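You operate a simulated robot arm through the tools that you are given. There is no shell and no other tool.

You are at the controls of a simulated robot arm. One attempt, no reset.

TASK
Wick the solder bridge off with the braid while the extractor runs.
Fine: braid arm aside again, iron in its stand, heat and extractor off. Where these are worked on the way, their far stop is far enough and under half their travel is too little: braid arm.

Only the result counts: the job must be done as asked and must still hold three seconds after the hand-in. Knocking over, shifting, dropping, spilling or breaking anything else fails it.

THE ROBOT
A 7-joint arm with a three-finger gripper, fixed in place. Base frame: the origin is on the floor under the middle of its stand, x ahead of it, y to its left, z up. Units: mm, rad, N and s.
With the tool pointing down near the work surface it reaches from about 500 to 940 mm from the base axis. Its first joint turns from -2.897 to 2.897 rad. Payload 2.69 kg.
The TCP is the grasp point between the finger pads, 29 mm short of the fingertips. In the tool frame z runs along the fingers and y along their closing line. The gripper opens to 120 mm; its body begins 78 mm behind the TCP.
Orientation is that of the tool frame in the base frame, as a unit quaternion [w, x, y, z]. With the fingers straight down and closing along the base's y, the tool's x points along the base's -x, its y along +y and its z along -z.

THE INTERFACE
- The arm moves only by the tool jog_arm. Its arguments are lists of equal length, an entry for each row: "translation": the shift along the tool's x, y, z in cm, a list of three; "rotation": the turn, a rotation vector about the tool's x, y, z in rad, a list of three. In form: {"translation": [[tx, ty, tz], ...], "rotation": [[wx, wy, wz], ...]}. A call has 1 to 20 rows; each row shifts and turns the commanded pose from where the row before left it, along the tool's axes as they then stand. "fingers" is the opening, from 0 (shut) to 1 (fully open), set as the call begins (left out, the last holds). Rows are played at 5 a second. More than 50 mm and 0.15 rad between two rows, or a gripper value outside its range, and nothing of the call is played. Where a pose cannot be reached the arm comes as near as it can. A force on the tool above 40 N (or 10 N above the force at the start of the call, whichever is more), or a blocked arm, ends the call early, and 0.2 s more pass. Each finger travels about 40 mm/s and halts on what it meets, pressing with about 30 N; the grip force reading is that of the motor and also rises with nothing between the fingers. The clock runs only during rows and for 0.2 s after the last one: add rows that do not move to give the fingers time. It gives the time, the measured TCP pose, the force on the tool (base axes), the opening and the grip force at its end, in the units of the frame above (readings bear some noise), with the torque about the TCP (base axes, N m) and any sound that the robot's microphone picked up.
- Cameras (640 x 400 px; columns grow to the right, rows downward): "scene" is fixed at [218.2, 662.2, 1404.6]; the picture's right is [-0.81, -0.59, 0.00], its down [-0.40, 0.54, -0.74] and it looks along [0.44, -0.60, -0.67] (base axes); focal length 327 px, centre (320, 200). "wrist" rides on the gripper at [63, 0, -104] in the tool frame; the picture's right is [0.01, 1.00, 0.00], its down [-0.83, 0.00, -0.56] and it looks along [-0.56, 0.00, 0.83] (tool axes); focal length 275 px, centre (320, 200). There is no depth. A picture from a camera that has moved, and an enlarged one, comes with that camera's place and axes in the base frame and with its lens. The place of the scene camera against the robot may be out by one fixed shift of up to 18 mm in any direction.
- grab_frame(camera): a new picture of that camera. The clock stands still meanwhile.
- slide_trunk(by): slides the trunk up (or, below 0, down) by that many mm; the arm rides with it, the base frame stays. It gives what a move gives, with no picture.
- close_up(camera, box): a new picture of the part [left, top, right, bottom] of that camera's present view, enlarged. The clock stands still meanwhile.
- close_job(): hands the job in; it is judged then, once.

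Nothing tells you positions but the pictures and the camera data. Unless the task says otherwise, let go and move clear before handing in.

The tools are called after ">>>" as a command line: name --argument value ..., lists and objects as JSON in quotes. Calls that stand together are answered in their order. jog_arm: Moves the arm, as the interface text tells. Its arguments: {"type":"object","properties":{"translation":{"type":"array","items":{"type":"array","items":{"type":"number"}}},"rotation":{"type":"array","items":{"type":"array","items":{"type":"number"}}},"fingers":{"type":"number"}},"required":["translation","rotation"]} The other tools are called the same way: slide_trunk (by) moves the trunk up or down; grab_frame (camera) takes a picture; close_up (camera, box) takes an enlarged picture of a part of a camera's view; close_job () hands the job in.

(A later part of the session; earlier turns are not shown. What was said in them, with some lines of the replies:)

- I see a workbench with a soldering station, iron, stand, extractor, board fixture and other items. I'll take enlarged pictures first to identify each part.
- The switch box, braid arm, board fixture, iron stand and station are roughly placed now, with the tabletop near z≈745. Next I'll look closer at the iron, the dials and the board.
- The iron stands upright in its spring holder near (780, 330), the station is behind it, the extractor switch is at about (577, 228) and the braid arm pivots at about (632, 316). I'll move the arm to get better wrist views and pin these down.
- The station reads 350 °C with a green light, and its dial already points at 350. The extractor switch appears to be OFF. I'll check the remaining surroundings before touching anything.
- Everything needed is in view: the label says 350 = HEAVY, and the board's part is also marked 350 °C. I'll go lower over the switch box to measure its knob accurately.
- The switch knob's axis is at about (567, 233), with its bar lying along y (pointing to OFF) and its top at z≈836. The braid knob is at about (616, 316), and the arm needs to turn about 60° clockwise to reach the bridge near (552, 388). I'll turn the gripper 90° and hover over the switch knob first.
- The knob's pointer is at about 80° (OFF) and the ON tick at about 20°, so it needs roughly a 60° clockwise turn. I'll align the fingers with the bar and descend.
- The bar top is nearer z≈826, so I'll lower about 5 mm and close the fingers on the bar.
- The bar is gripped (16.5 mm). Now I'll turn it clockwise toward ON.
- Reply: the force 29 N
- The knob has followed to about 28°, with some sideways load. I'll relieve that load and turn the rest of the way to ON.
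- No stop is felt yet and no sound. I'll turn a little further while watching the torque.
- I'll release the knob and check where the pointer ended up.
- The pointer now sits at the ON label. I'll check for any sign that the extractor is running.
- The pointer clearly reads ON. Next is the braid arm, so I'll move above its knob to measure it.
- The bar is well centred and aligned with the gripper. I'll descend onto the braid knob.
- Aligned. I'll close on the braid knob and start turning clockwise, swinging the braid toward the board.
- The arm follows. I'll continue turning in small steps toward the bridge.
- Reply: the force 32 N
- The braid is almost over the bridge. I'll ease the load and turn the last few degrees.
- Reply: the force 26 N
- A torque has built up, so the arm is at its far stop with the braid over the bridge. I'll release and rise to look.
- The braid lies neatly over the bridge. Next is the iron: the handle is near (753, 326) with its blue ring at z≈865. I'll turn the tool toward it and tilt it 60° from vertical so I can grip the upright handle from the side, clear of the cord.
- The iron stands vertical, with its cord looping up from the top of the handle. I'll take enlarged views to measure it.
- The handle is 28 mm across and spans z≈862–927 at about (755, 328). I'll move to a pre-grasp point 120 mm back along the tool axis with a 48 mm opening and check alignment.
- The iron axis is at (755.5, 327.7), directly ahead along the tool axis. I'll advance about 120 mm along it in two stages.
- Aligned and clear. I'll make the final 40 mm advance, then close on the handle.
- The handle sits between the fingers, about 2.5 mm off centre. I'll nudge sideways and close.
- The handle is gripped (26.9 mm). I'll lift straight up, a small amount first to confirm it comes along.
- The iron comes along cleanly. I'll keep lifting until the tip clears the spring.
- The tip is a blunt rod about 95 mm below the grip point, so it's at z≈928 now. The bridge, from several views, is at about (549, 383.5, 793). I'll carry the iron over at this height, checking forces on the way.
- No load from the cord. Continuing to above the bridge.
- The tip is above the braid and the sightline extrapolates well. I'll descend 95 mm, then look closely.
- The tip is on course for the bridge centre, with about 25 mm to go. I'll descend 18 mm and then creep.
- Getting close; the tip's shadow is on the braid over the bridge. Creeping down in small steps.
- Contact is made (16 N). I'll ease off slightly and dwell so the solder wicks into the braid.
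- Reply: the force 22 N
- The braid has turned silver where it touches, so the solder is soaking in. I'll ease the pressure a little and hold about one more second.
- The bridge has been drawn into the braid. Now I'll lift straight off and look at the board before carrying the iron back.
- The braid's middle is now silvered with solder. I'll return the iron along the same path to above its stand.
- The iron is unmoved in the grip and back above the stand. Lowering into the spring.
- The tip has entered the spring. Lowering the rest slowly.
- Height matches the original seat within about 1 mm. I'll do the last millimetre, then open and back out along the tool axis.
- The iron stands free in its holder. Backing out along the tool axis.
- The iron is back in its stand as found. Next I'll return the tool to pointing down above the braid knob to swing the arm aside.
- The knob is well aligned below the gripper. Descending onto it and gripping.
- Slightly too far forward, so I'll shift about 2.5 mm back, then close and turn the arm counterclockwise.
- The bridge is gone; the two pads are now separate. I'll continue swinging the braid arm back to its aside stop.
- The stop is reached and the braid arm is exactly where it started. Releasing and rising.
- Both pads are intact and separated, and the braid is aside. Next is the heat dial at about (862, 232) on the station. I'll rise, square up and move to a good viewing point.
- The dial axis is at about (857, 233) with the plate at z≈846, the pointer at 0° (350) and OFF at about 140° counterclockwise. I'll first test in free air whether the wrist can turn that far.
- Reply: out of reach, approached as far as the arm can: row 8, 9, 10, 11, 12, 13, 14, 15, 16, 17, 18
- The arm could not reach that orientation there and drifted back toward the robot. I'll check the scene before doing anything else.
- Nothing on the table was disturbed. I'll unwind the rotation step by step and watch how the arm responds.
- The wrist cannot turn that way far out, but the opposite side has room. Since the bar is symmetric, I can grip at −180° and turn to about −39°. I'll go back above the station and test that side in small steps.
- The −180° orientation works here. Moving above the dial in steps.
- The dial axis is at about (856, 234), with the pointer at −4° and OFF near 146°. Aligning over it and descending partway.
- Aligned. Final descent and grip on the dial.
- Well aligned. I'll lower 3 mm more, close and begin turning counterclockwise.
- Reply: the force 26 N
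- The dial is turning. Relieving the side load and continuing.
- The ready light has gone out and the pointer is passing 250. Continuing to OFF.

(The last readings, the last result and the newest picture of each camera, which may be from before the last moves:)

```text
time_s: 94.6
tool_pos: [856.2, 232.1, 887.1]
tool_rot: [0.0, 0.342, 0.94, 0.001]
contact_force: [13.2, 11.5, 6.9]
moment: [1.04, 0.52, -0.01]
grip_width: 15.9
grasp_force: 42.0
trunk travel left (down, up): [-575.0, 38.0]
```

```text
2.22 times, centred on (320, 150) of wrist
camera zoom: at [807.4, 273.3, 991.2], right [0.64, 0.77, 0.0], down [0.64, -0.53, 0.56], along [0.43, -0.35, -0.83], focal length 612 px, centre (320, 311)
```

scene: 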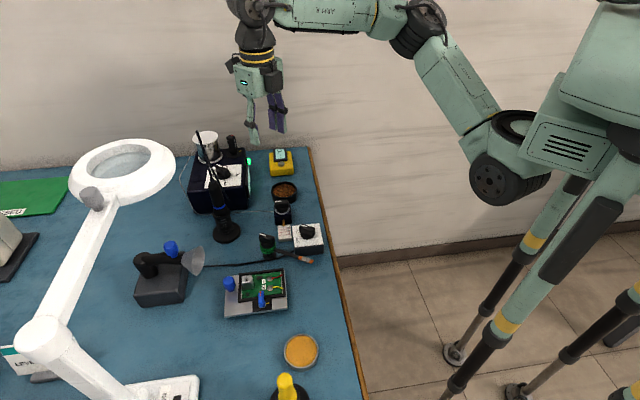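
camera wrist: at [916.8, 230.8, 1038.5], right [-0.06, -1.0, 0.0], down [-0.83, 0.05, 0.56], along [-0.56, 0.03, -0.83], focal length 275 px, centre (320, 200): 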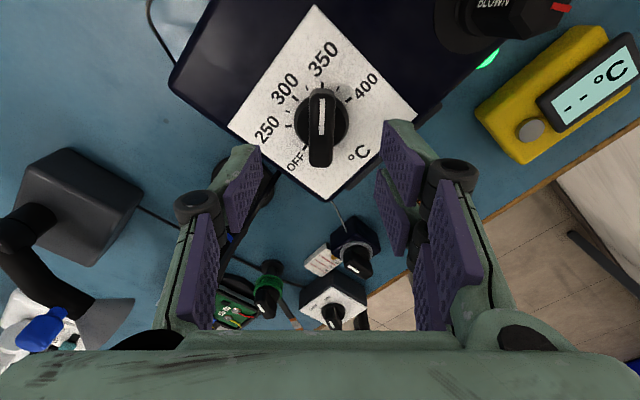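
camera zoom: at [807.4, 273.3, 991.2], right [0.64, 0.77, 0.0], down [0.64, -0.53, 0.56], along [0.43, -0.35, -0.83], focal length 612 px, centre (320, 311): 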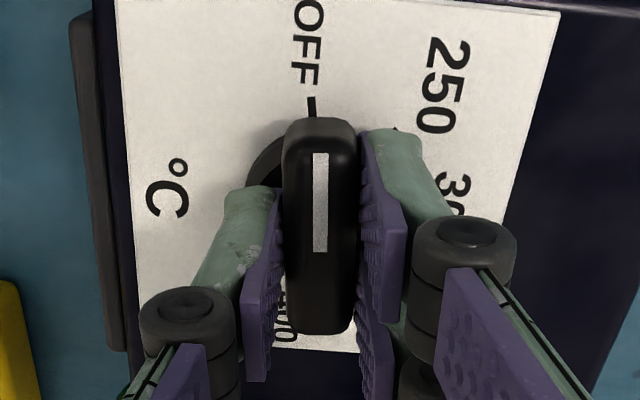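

Almost aligned with the OFF tick. A few more degrees, watching for the stop.

>>> jog_arm --translation '[[0, 0.05, 0], [0, 0, 0], [0, 0, 0]]' --rotation '[[0, 0, -0.05], [0, 0, -0.05], [0, 0, 0]]'

>>> close_up --camera "wrist" --box '[220, 60, 420, 240]'

```text
time_s: 95.4
tool_pos: [856.8, 232.3, 885.8]
tool_rot: [0.0, 0.294, 0.956, 0.0]
contact_force: [8.2, 11.3, 6.1]
moment: [0.32, -0.16, -0.23]
grip_width: 15.9
grasp_force: 42.5
trunk travel left (down, up): [-575.0, 38.0]
```

```text
2.22 times, centred on (320, 150) of wrist
camera zoom: at [803.9, 268.6, 991.1], right [0.56, 0.83, 0.0], down [0.69, -0.46, 0.56], along [0.46, -0.31, -0.83], focal length 612 px, centre (320, 311)
```

zoom: 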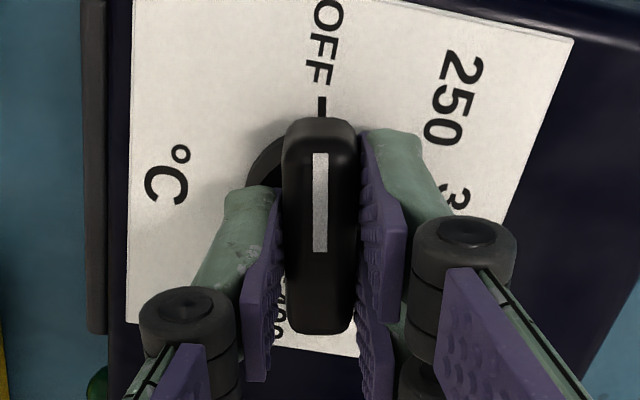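

>>> jog_arm --translation '[[0, 0, 0], [0, 0, 0]]' --rotation '[[0, 0, -0.04], [0, 0, 0]]'

```text
time_s: 96.0
tool_pos: [857.9, 232.7, 886.6]
tool_rot: [-0.001, 0.276, 0.961, 0.0]
contact_force: [4.6, 14.1, 4.1]
moment: [0.0, -0.61, -0.84]
grip_width: 16.0
grasp_force: 41.8
trunk travel left (down, up): [-575.0, 38.0]
```

The OFF stop is firm. Releasing and rising clear.

>>> jog_arm --translation '[[0, 0, 0], [0, 0, 0], [0, 0, 0], [0, 0, 0], [0, 0, -3], [0, 0, -4], [0, 0, -4], [0, 0, -4]]' --rotation '[[0, 0, 0.02], [0, 0, 0], [0, 0, 0], [0, 0, 0], [0, 0, 0], [0, 0, 0], [0, 0, 0], [0, 0, 0]]' --fingers 0.5

>>> grab_frame --camera "wrist"

>>> grab_frame --camera "scene"

```text
time_s: 97.8
tool_pos: [853.0, 230.8, 1037.5]
tool_rot: [0.001, 0.283, 0.959, 0.0]
contact_force: [-1.0, -1.2, -1.3]
moment: [-0.03, -0.05, 0.0]
grip_width: 59.9
grasp_force: 0.0
out of reach, approached as far as the arm can: row 8
trunk travel left (down, up): [-575.0, 38.0]
```

```text
taken
camera wrist: at [799.4, 265.9, 1142.3], right [0.54, 0.84, 0.0], down [0.7, -0.45, 0.56], along [0.47, -0.3, -0.83], focal length 275 px, centre (320, 200)
```

wrist: 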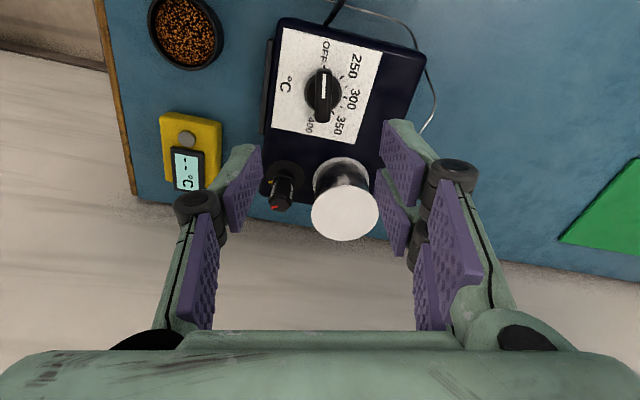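

```text
taken
```

scene: 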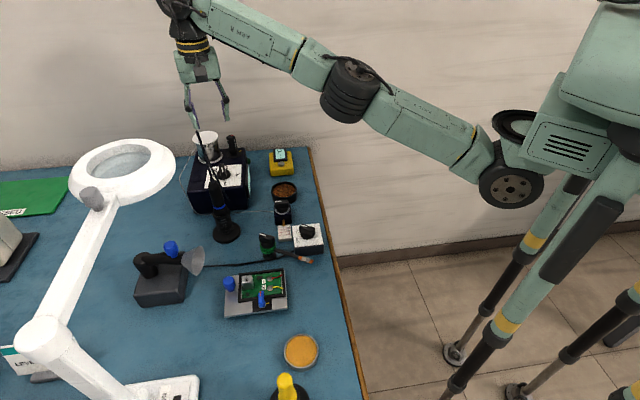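

>>> close_up --camera "wrist" --box '[250, 10, 430, 150]'

>>> close_up --camera "scene" --box '[180, 120, 330, 260]'

```text
2.86 times, centred on (340, 80) of wrist
camera zoom: at [799.4, 265.9, 1142.3], right [0.54, 0.84, 0.0], down [0.7, -0.45, 0.56], along [0.47, -0.3, -0.83], focal length 786 px, centre (263, 543)
```

zoom: 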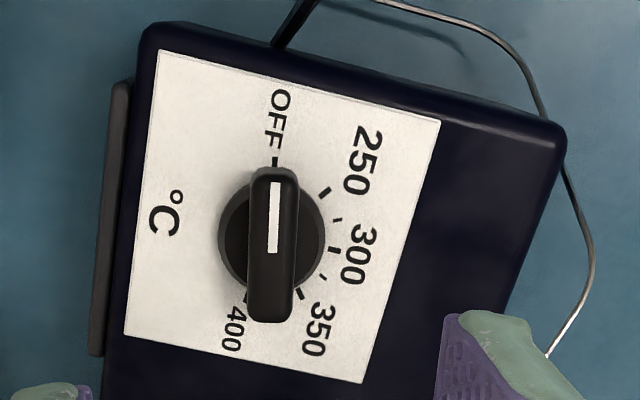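

```text
2.86 times, centred on (255, 190) of scene
camera zoom: at [218.2, 662.2, 1404.6], right [-0.81, -0.59, 0.0], down [-0.4, 0.54, -0.74], along [0.44, -0.6, -0.67], focal length 936 px, centre (506, 229)
```

zoom: 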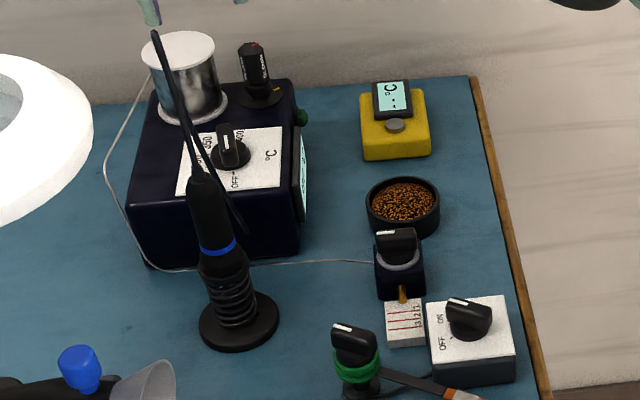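

The dial is at OFF, the ready light is out and the iron is in its stand. Now back to the extractor switch to turn it off.

>>> jog_arm --translation '[[3.15, -2.04, 0], [3.15, -2.04, 0], [3.15, -2.04, 0], [3.15, -2.04, 0]]' --rotation '[[0, 0, 0], [0, 0, 0], [0, 0, 0], [0, 0, 0]]'

>>> jog_arm --translation '[[0, 0, 0], [0, 0, 0], [0, 0, 0], [0, 0, 0], [0, 0, 0], [0, 0, 0]]' --rotation '[[0, 0, -0.1422], [0, 0, -0.1422], [0, 0, -0.1422], [0, 0, -0.1422], [0, 0, -0.1422], [0, 0, -0.1422]]'

```text
time_s: 98.8
tool_pos: [814.9, 278.5, 1071.6]
tool_rot: [-0.001, 0.285, 0.958, 0.0]
contact_force: [-0.2, 0.2, -0.3]
moment: [-0.01, 0.01, 0.01]
grip_width: 59.7
grasp_force: 0.0
out of reach, approached as far as the arm can: row 1, 2, 3, 4
trunk travel left (down, up): [-575.0, 38.0]
```

```text
time_s: 100.2
tool_pos: [813.1, 278.1, 1074.2]
tool_rot: [-0.002, -0.139, 0.99, 0.0]
contact_force: [-0.3, -0.8, 1.1]
moment: [-0.01, 0.02, 0.0]
grip_width: 60.0
grasp_force: 0.1
trunk travel left (down, up): [-575.0, 38.0]
```

The arm drifted a little because it was near its reach limit. I'll check the scene before moving on.

>>> grab_frame --camera "scene"

>>> close_up --camera "scene" --box '[150, 60, 300, 260]'

>>> grab_frame --camera "wrist"

```text
taken
```

scene: 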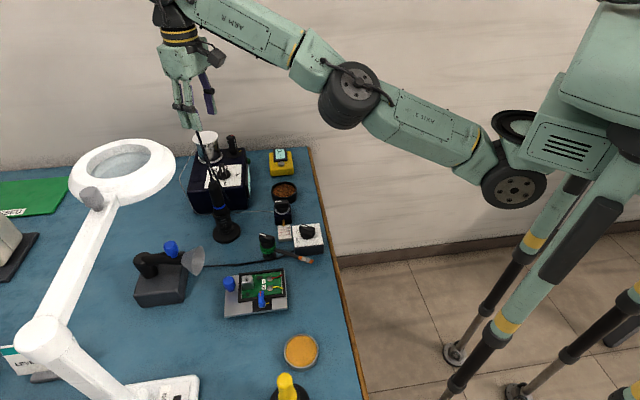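

```text
2.00 times, centred on (225, 160) of scene
camera zoom: at [218.2, 662.2, 1404.6], right [-0.81, -0.59, 0.0], down [-0.4, 0.54, -0.74], along [0.44, -0.6, -0.67], focal length 655 px, centre (510, 280)
```

zoom: 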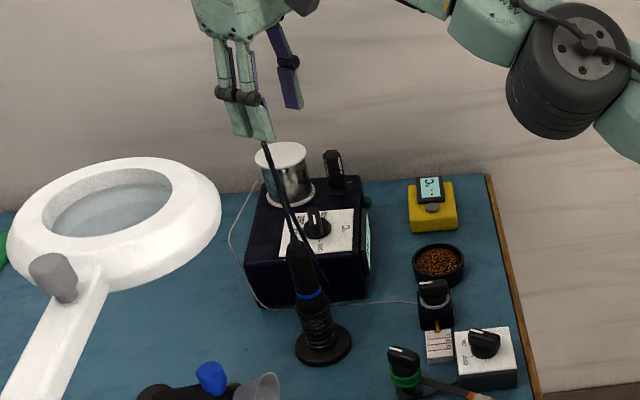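

```text
taken
camera wrist: at [752.1, 262.2, 1179.7], right [-0.28, 0.96, 0.0], down [0.8, 0.23, 0.55], along [0.53, 0.15, -0.83], focal length 275 px, centre (320, 200)
```

wrist: 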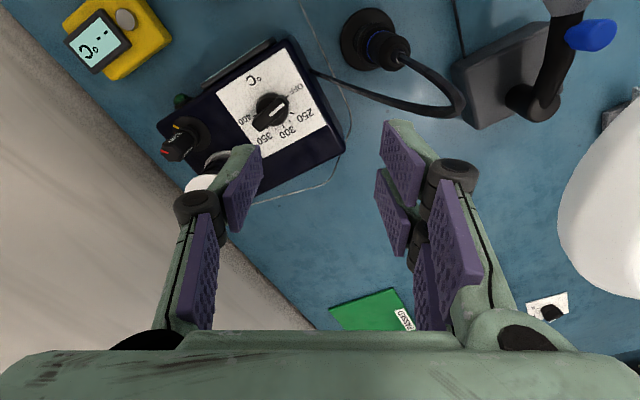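

The arm is nearly straight at this height. The iron's cord loop peaks at about (764, 331), so I'll first move sideways (−y) and a bit lower, away from it.

>>> jog_arm --translation '[[0.55, -1.92, 0.75], [0.55, -1.92, 0.75]]' --rotation '[[0, 0, 0], [0, 0, 0]]'

```text
time_s: 100.8
tool_pos: [825.8, 249.5, 1073.3]
tool_rot: [-0.004, -0.141, 0.99, 0.0]
contact_force: [0.8, -0.3, -0.1]
moment: [0.02, 0.01, -0.01]
grip_width: 60.2
grasp_force: 0.0
out of reach, approached as far as the arm can: row 1, 2
trunk travel left (down, up): [-575.0, 38.0]
```

The arm seems stuck straight. I'll command a downward move, which should let the elbow flex, and the space below is free.

>>> jog_arm --translation '[[0, 0, 2.5], [0, 0, 2.5]]' --rotation '[[0, 0, 0], [0, 0, 0]]'

>>> close_up --camera "scene" --box '[120, 0, 440, 200]'

```text
time_s: 101.4
tool_pos: [833.6, 255.9, 1052.1]
tool_rot: [-0.001, -0.14, 0.99, 0.0]
contact_force: [-0.3, -0.3, -0.8]
moment: [0.01, 0.0, 0.0]
grip_width: 59.9
grasp_force: 0.1
out of reach, approached as far as the arm can: row 1, 2
trunk travel left (down, up): [-575.0, 38.0]
```

```text
2.00 times, centred on (280, 100) of scene
camera zoom: at [218.2, 662.2, 1404.6], right [-0.81, -0.59, 0.0], down [-0.4, 0.54, -0.74], along [0.44, -0.6, -0.67], focal length 655 px, centre (400, 400)
```

zoom: 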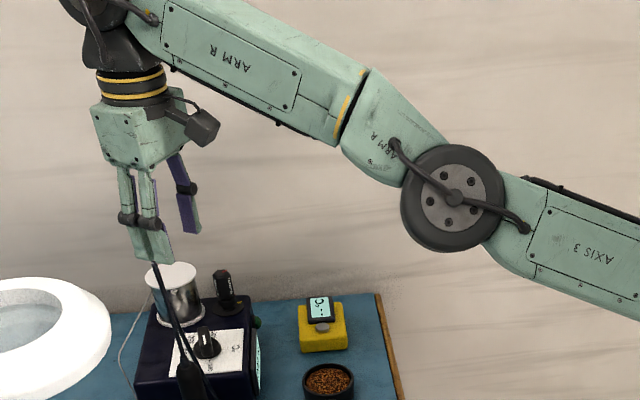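

The arm has gone elbow-down and straight. Moving up and inward should make the elbow flex, so I'll try that, heading away from the cord.

>>> jog_arm --translation '[[2.4, -1.6, -2.0], [2.4, -1.6, -2.0], [2.4, -1.6, -2.0]]' --rotation '[[0, 0, 0], [0, 0, 0], [0, 0, 0]]'

>>> close_up --camera "scene" --box '[120, 0, 440, 200]'

```text
time_s: 102.2
tool_pos: [822.4, 226.4, 1079.3]
tool_rot: [-0.027, -0.13, 0.991, 0.0]
contact_force: [0.5, -1.1, -0.5]
moment: [0.07, -0.01, 0.01]
grip_width: 59.9
grasp_force: 0.1
out of reach, approached as far as the arm can: row 1, 2, 3
trunk travel left (down, up): [-575.0, 38.0]
```

```text
2.00 times, centred on (280, 100) of scene
camera zoom: at [218.2, 662.2, 1404.6], right [-0.81, -0.59, 0.0], down [-0.4, 0.54, -0.74], along [0.44, -0.6, -0.67], focal length 655 px, centre (400, 400)
```

zoom: 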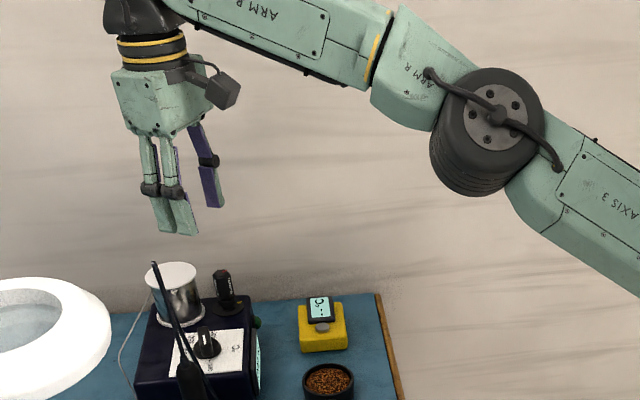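

The elbow is bending upward again. Now I'll try moving inward.

>>> jog_arm --translation '[[2.9, 0.8, 0], [2.9, 0.8, 0]]' --rotation '[[0, 0, 0], [0, 0, 0]]'

>>> grab_frame --camera "scene"

```text
time_s: 102.8
tool_pos: [749.2, 213.1, 1109.4]
tool_rot: [0.0, -0.135, 0.991, 0.001]
contact_force: [0.5, -0.3, -0.8]
moment: [0.08, 0.06, -0.01]
grip_width: 60.0
grasp_force: 0.1
trunk travel left (down, up): [-575.0, 38.0]
```

```text
taken
```

scene: 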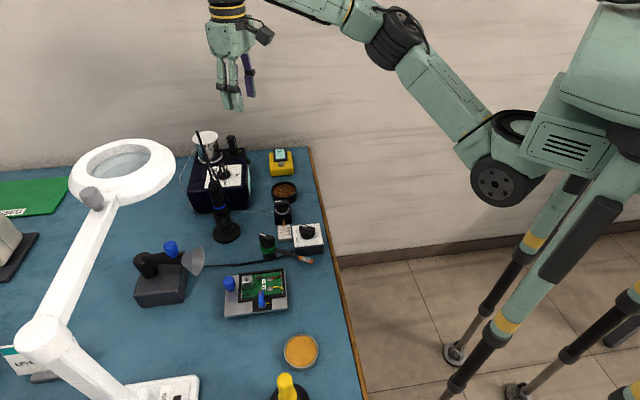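

>>> jog_arm --translation '[[0, 0, 0], [0, 0, 0]]' --rotation '[[0, 0, 0], [0, 0, 0]]'

```text
time_s: 103.4
tool_pos: [746.5, 214.5, 1110.6]
tool_rot: [0.0, -0.137, 0.991, 0.0]
contact_force: [0.2, 0.5, -0.2]
moment: [-0.01, -0.01, 0.01]
grip_width: 59.8
grasp_force: 0.0
trunk travel left (down, up): [-575.0, 38.0]
```

The arm is well-conditioned again with nothing disturbed. Moving above the extractor switch.

>>> jog_arm --translation '[[2.82, 1.115, 2.67], [2.82, 1.115, 2.67], [2.82, 1.115, 2.67], [2.82, 1.115, 2.67], [2.82, 1.115, 2.67], [2.82, 1.115, 2.67]]' --rotation '[[0, 0, 0], [0, 0, 0], [0, 0, 0], [0, 0, 0], [0, 0, 0], [0, 0, 0]]'

>>> grab_frame --camera "wrist"

>>> close_up --camera "wrist" --box '[240, 60, 400, 200]'

```text
time_s: 104.8
tool_pos: [565.3, 232.7, 949.8]
tool_rot: [0.0, -0.136, 0.991, 0.0]
contact_force: [0.2, 0.2, 0.3]
moment: [-0.01, 0.02, -0.01]
grip_width: 59.8
grasp_force: 0.0
trunk travel left (down, up): [-575.0, 38.0]
```

```text
taken
camera wrist: at [504.1, 216.4, 1055.3], right [-0.27, 0.96, 0.0], down [0.8, 0.23, 0.56], along [0.54, 0.15, -0.83], focal length 275 px, centre (320, 200)
```

wrist: 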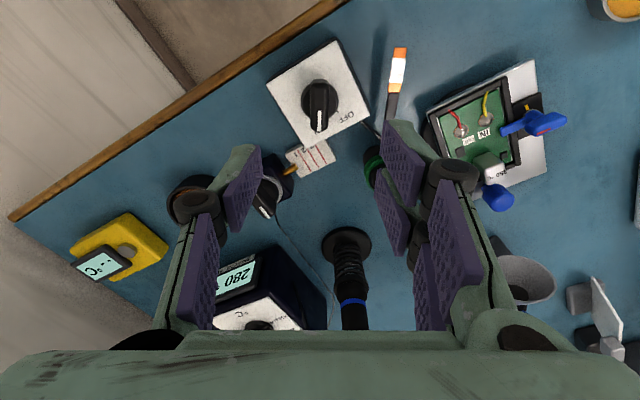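

```text
2.86 times, centred on (320, 130) of wrist
camera zoom: at [504.1, 216.4, 1055.3], right [-0.27, 0.96, 0.0], down [0.8, 0.23, 0.56], along [0.54, 0.15, -0.83], focal length 786 px, centre (320, 400)
```

zoom: 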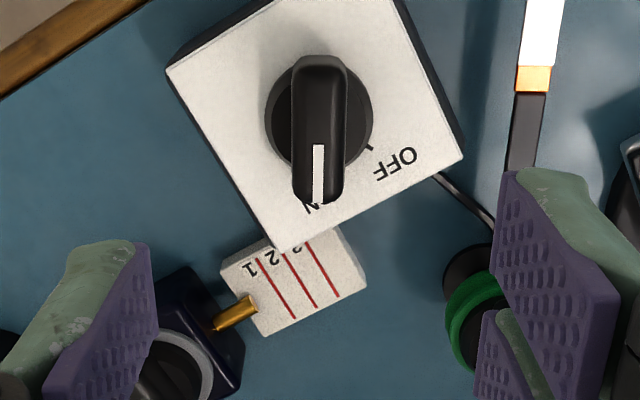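

The display reads 280 °C and is falling, so the heat is really off. The switch bar is aligned; descending and gripping it.

>>> jog_arm --translation '[[0, 0, 4], [0, 0, 4], [0, 0, 2], [0, 0, 1.3], [0, 0, 0]]' --rotation '[[0, 0, 0], [0, 0, 0], [0, 0, 0], [0, 0, 0], [0, 0, 0]]'

>>> close_up --camera "wrist" --box '[220, 60, 420, 240]'

```text
time_s: 106.0
tool_pos: [566.2, 232.7, 837.1]
tool_rot: [0.0, -0.138, 0.99, 0.0]
contact_force: [-0.2, -0.2, 0.4]
moment: [0.0, 0.0, 0.03]
grip_width: 60.0
grasp_force: 0.2
trunk travel left (down, up): [-575.0, 38.0]
```

```text
2.22 times, centred on (320, 150) of wrist
camera zoom: at [504.6, 216.9, 942.3], right [-0.28, 0.96, 0.0], down [0.8, 0.23, 0.56], along [0.53, 0.15, -0.83], focal length 612 px, centre (320, 311)
```

zoom: 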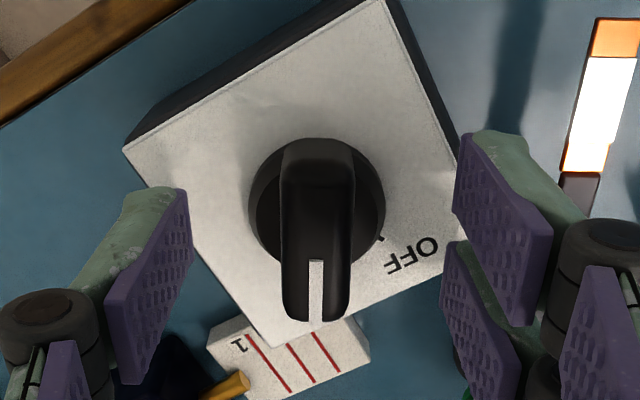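

>>> jog_arm --translation '[[0, 0, 0], [0, 0, 0], [0, 0, 0], [0, 0, 0], [0, 0, 0], [0, 0, 0]]' --rotation '[[0, 0, 0], [0, 0, 0], [0, 0, 0], [0, 0, 0], [0, 0, 0], [0, 0, 0]]' --fingers 0.0

>>> jog_arm --translation '[[0, 0, 0], [0, 0, 0], [0, 0, 0], [0, 0, 0], [0, 0, 0]]' --rotation '[[0, 0, -0.08], [0, 0, -0.1], [0, 0, -0.1], [0, 0, -0.1], [0, 0, -0.1]]'

>>> close_up --camera "wrist" --box '[220, 60, 420, 240]'

```text
time_s: 107.4
tool_pos: [565.2, 232.2, 837.1]
tool_rot: [0.001, -0.137, 0.991, 0.0]
contact_force: [1.8, -9.1, -0.7]
moment: [-0.22, -0.13, -0.03]
grip_width: 16.0
grasp_force: 42.2
trunk travel left (down, up): [-575.0, 38.0]
```

```text
time_s: 108.6
tool_pos: [566.0, 232.1, 837.6]
tool_rot: [0.0, -0.369, 0.929, -0.001]
contact_force: [3.5, -18.3, 10.5]
moment: [-0.77, 0.31, -0.02]
grip_width: 15.8
grasp_force: 42.2
trunk travel left (down, up): [-575.0, 38.0]
```

```text
2.22 times, centred on (320, 150) of wrist
camera zoom: at [519.7, 190.1, 942.4], right [-0.69, 0.72, 0.0], down [0.6, 0.57, 0.56], along [0.4, 0.38, -0.83], focal length 612 px, centre (320, 311)
```

zoom: 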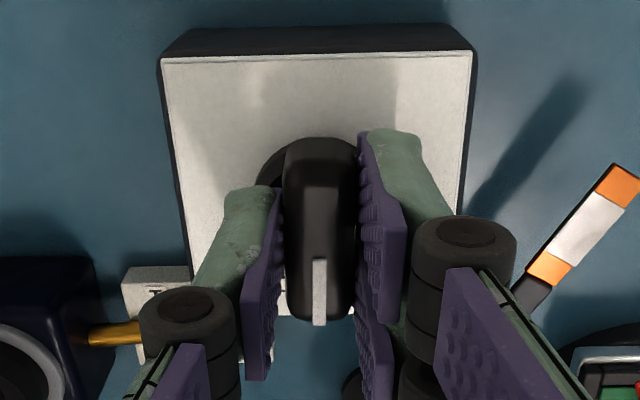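

>>> jog_arm --translation '[[0.08, -0.09, 0], [0, 0, 0], [0, 0, 0], [0, 0, 0], [0, 0, 0]]' --rotation '[[0, 0, -0.05], [0, 0, -0.1], [0, 0, -0.1], [0, 0, -0.1], [0, 0, -0.1]]'

>>> jog_arm --translation '[[0, 0, 0], [0, 0, 0], [0, 0, 0]]' --rotation '[[0, 0, -0.06], [0, 0, -0.06], [0, 0, 0]]'

>>> close_up --camera "wrist" --box '[220, 60, 420, 240]'

```text
time_s: 109.8
tool_pos: [565.5, 233.3, 837.0]
tool_rot: [0.002, -0.567, 0.824, 0.001]
contact_force: [9.1, -10.3, 17.5]
moment: [0.15, -0.41, 0.03]
grip_width: 16.0
grasp_force: 41.4
trunk travel left (down, up): [-575.0, 38.0]
```

```text
time_s: 110.6
tool_pos: [565.8, 232.1, 837.5]
tool_rot: [0.002, -0.615, 0.788, 0.001]
contact_force: [12.4, -7.3, 18.8]
moment: [0.73, -0.61, -0.27]
grip_width: 15.9
grasp_force: 41.2
trunk travel left (down, up): [-575.0, 38.0]
```

```text
2.22 times, centred on (320, 150) of wrist
camera zoom: at [550.3, 171.9, 942.2], right [-0.97, 0.24, 0.0], down [0.2, 0.81, 0.56], along [0.13, 0.54, -0.83], focal length 612 px, centre (320, 311)
```

zoom: 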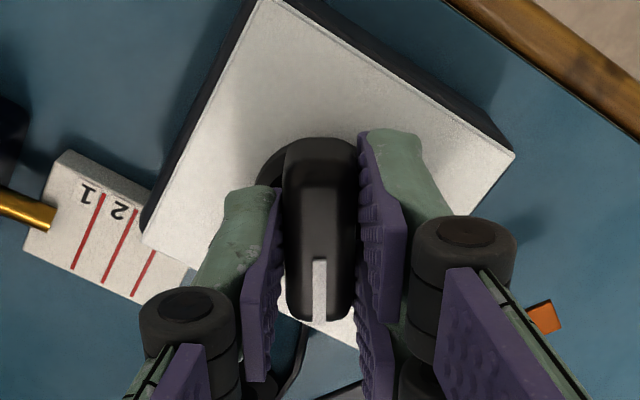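

>>> jog_arm --translation '[[0, 0, 0], [0, 0, 0]]' --rotation '[[0, 0, -0.05], [0, 0, 0]]'

```text
time_s: 111.2
tool_pos: [564.7, 231.7, 836.7]
tool_rot: [0.001, -0.634, 0.773, 0.0]
contact_force: [14.4, -1.1, 22.9]
moment: [-0.04, -0.34, -0.91]
grip_width: 15.9
grasp_force: 41.9
trunk travel left (down, up): [-575.0, 38.0]
```

The OFF stop is firm (torque −0.9 N·m). Releasing, rising and verifying.

>>> jog_arm --translation '[[0, 0, 0], [0, 0, 0], [0, 0, 0], [0, 0, 0], [0, 0, -3], [0, 0, -4], [0, 0, -4]]' --rotation '[[0, 0, 0.02], [0, 0, 0], [0, 0, 0], [0, 0, 0], [0, 0, 0], [0, 0, 0], [0, 0, 0]]' --fingers 0.5

>>> close_up --camera "wrist" --box '[240, 20, 400, 160]'

>>> grab_frame --camera "wrist"

```text
time_s: 112.8
tool_pos: [565.8, 229.8, 944.4]
tool_rot: [0.0, -0.627, 0.779, 0.001]
contact_force: [0.8, -0.3, 0.2]
moment: [-0.01, -0.02, -0.01]
grip_width: 60.0
grasp_force: 0.1
trunk travel left (down, up): [-575.0, 38.0]
```

```text
2.86 times, centred on (320, 90) of wrist
camera zoom: at [551.3, 170.2, 1050.2], right [-0.98, 0.21, 0.0], down [0.17, 0.81, 0.56], along [0.12, 0.54, -0.83], focal length 786 px, centre (320, 514)
```

zoom: 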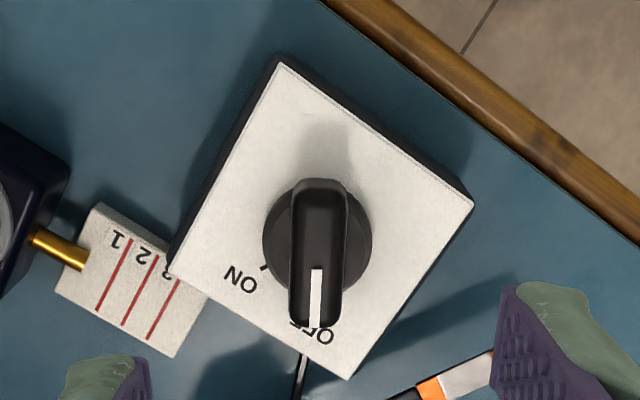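

```text
taken
camera wrist: at [551.3, 170.2, 1050.2], right [-0.98, 0.21, 0.0], down [0.17, 0.81, 0.56], along [0.12, 0.54, -0.83], focal length 275 px, centre (320, 200)
```

wrist: 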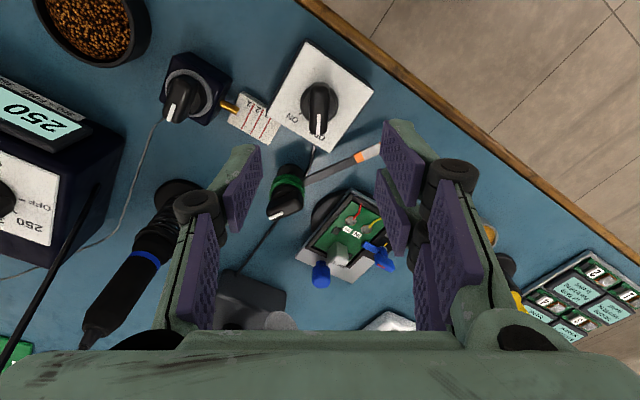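

The switch is OFF and the station is cooling (250 °C). I'll move the arm clear and do a final check of everything.

>>> jog_arm --translation '[[0.7, 3.3, -2], [0.7, 3.3, -2], [0.7, 3.3, -2], [0, 0, 0]]' --rotation '[[0, 0, 0], [0, 0, 0], [0, 0, 0], [0, 0, 0]]'

>>> grab_frame --camera "scene"

>>> close_up --camera "scene" --box '[170, 120, 340, 250]'

>>> close_up --camera "scene" --box '[200, 200, 340, 330]'

```text
time_s: 113.8
tool_pos: [465.1, 235.0, 1004.7]
tool_rot: [0.001, -0.627, 0.779, 0.0]
contact_force: [-0.5, 0.1, -0.1]
moment: [0.0, -0.04, -0.01]
grip_width: 59.8
grasp_force: 0.1
trunk travel left (down, up): [-575.0, 38.0]
```

```text
taken
```

scene: 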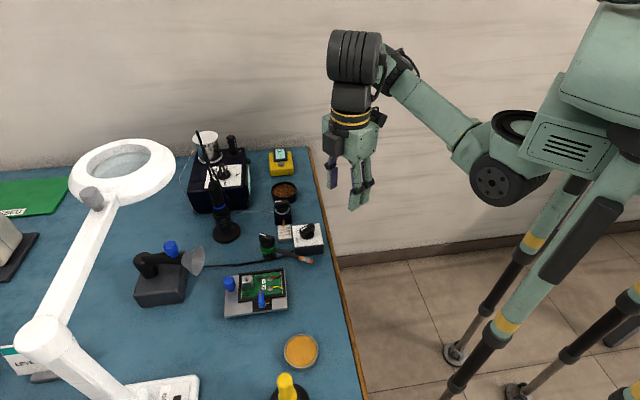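

```text
3.08 times, centred on (255, 185) of scene
camera zoom: at [218.2, 662.2, 1404.6], right [-0.81, -0.59, 0.0], down [-0.4, 0.54, -0.74], along [0.44, -0.6, -0.67], focal length 1008 px, centre (520, 246)
```

zoom: 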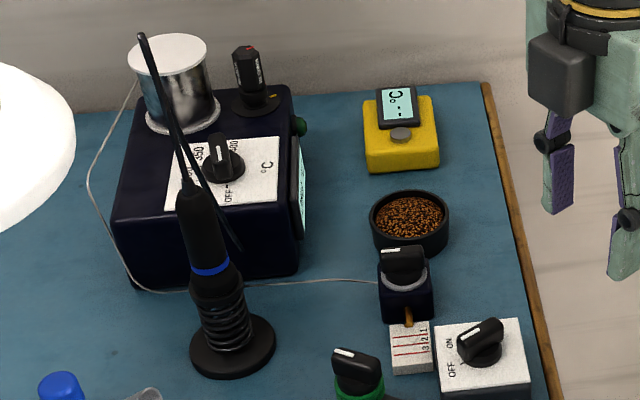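

```text
3.08 times, centred on (270, 265) of scene
camera zoom: at [218.2, 662.2, 1404.6], right [-0.81, -0.59, 0.0], down [-0.4, 0.54, -0.74], along [0.44, -0.6, -0.67], focal length 1008 px, centre (474, 0)
```

zoom: 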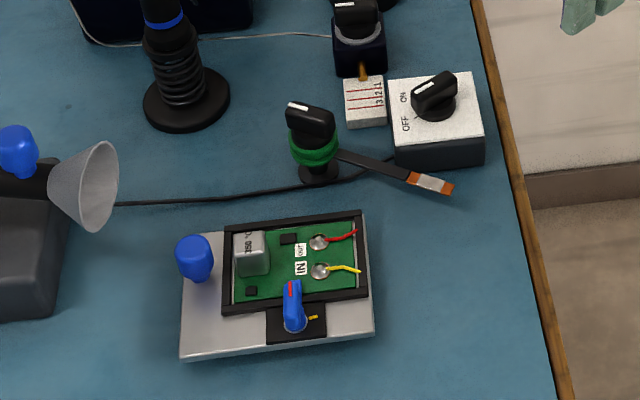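

Everything is as asked. The bridge is off with both pads separate, the braid arm is aside, the iron is in its stand, the heat dial and the extractor switch are at OFF, and nothing else has shifted. I'm handing in now.

>>> close_job

```text
The job is handed in.
```

The solder bridge is off: the braid soaked it up with the extractor switch at ON, and the two pads now stand apart with their wires in place. I've handed the job in.

- **Braid arm:** it went to its far stop over the bridge, and is now back at its aside stop, where it started.
- **Iron:** it is back in its spring stand.
- **Heat:** the dial is at its OFF stop. The ready light is out, and the display had fallen from 350 to 250 °C when I last looked.
- **Extractor:** the switch is back at its OFF stop. While it was ON I heard no sound and saw no sign of it running, so the switch position is all I can vouch for.

While I was working the heat dial the arm twice hit its reach limits and swung off course. The pictures afterwards showed nothing on the bench knocked or shifted.
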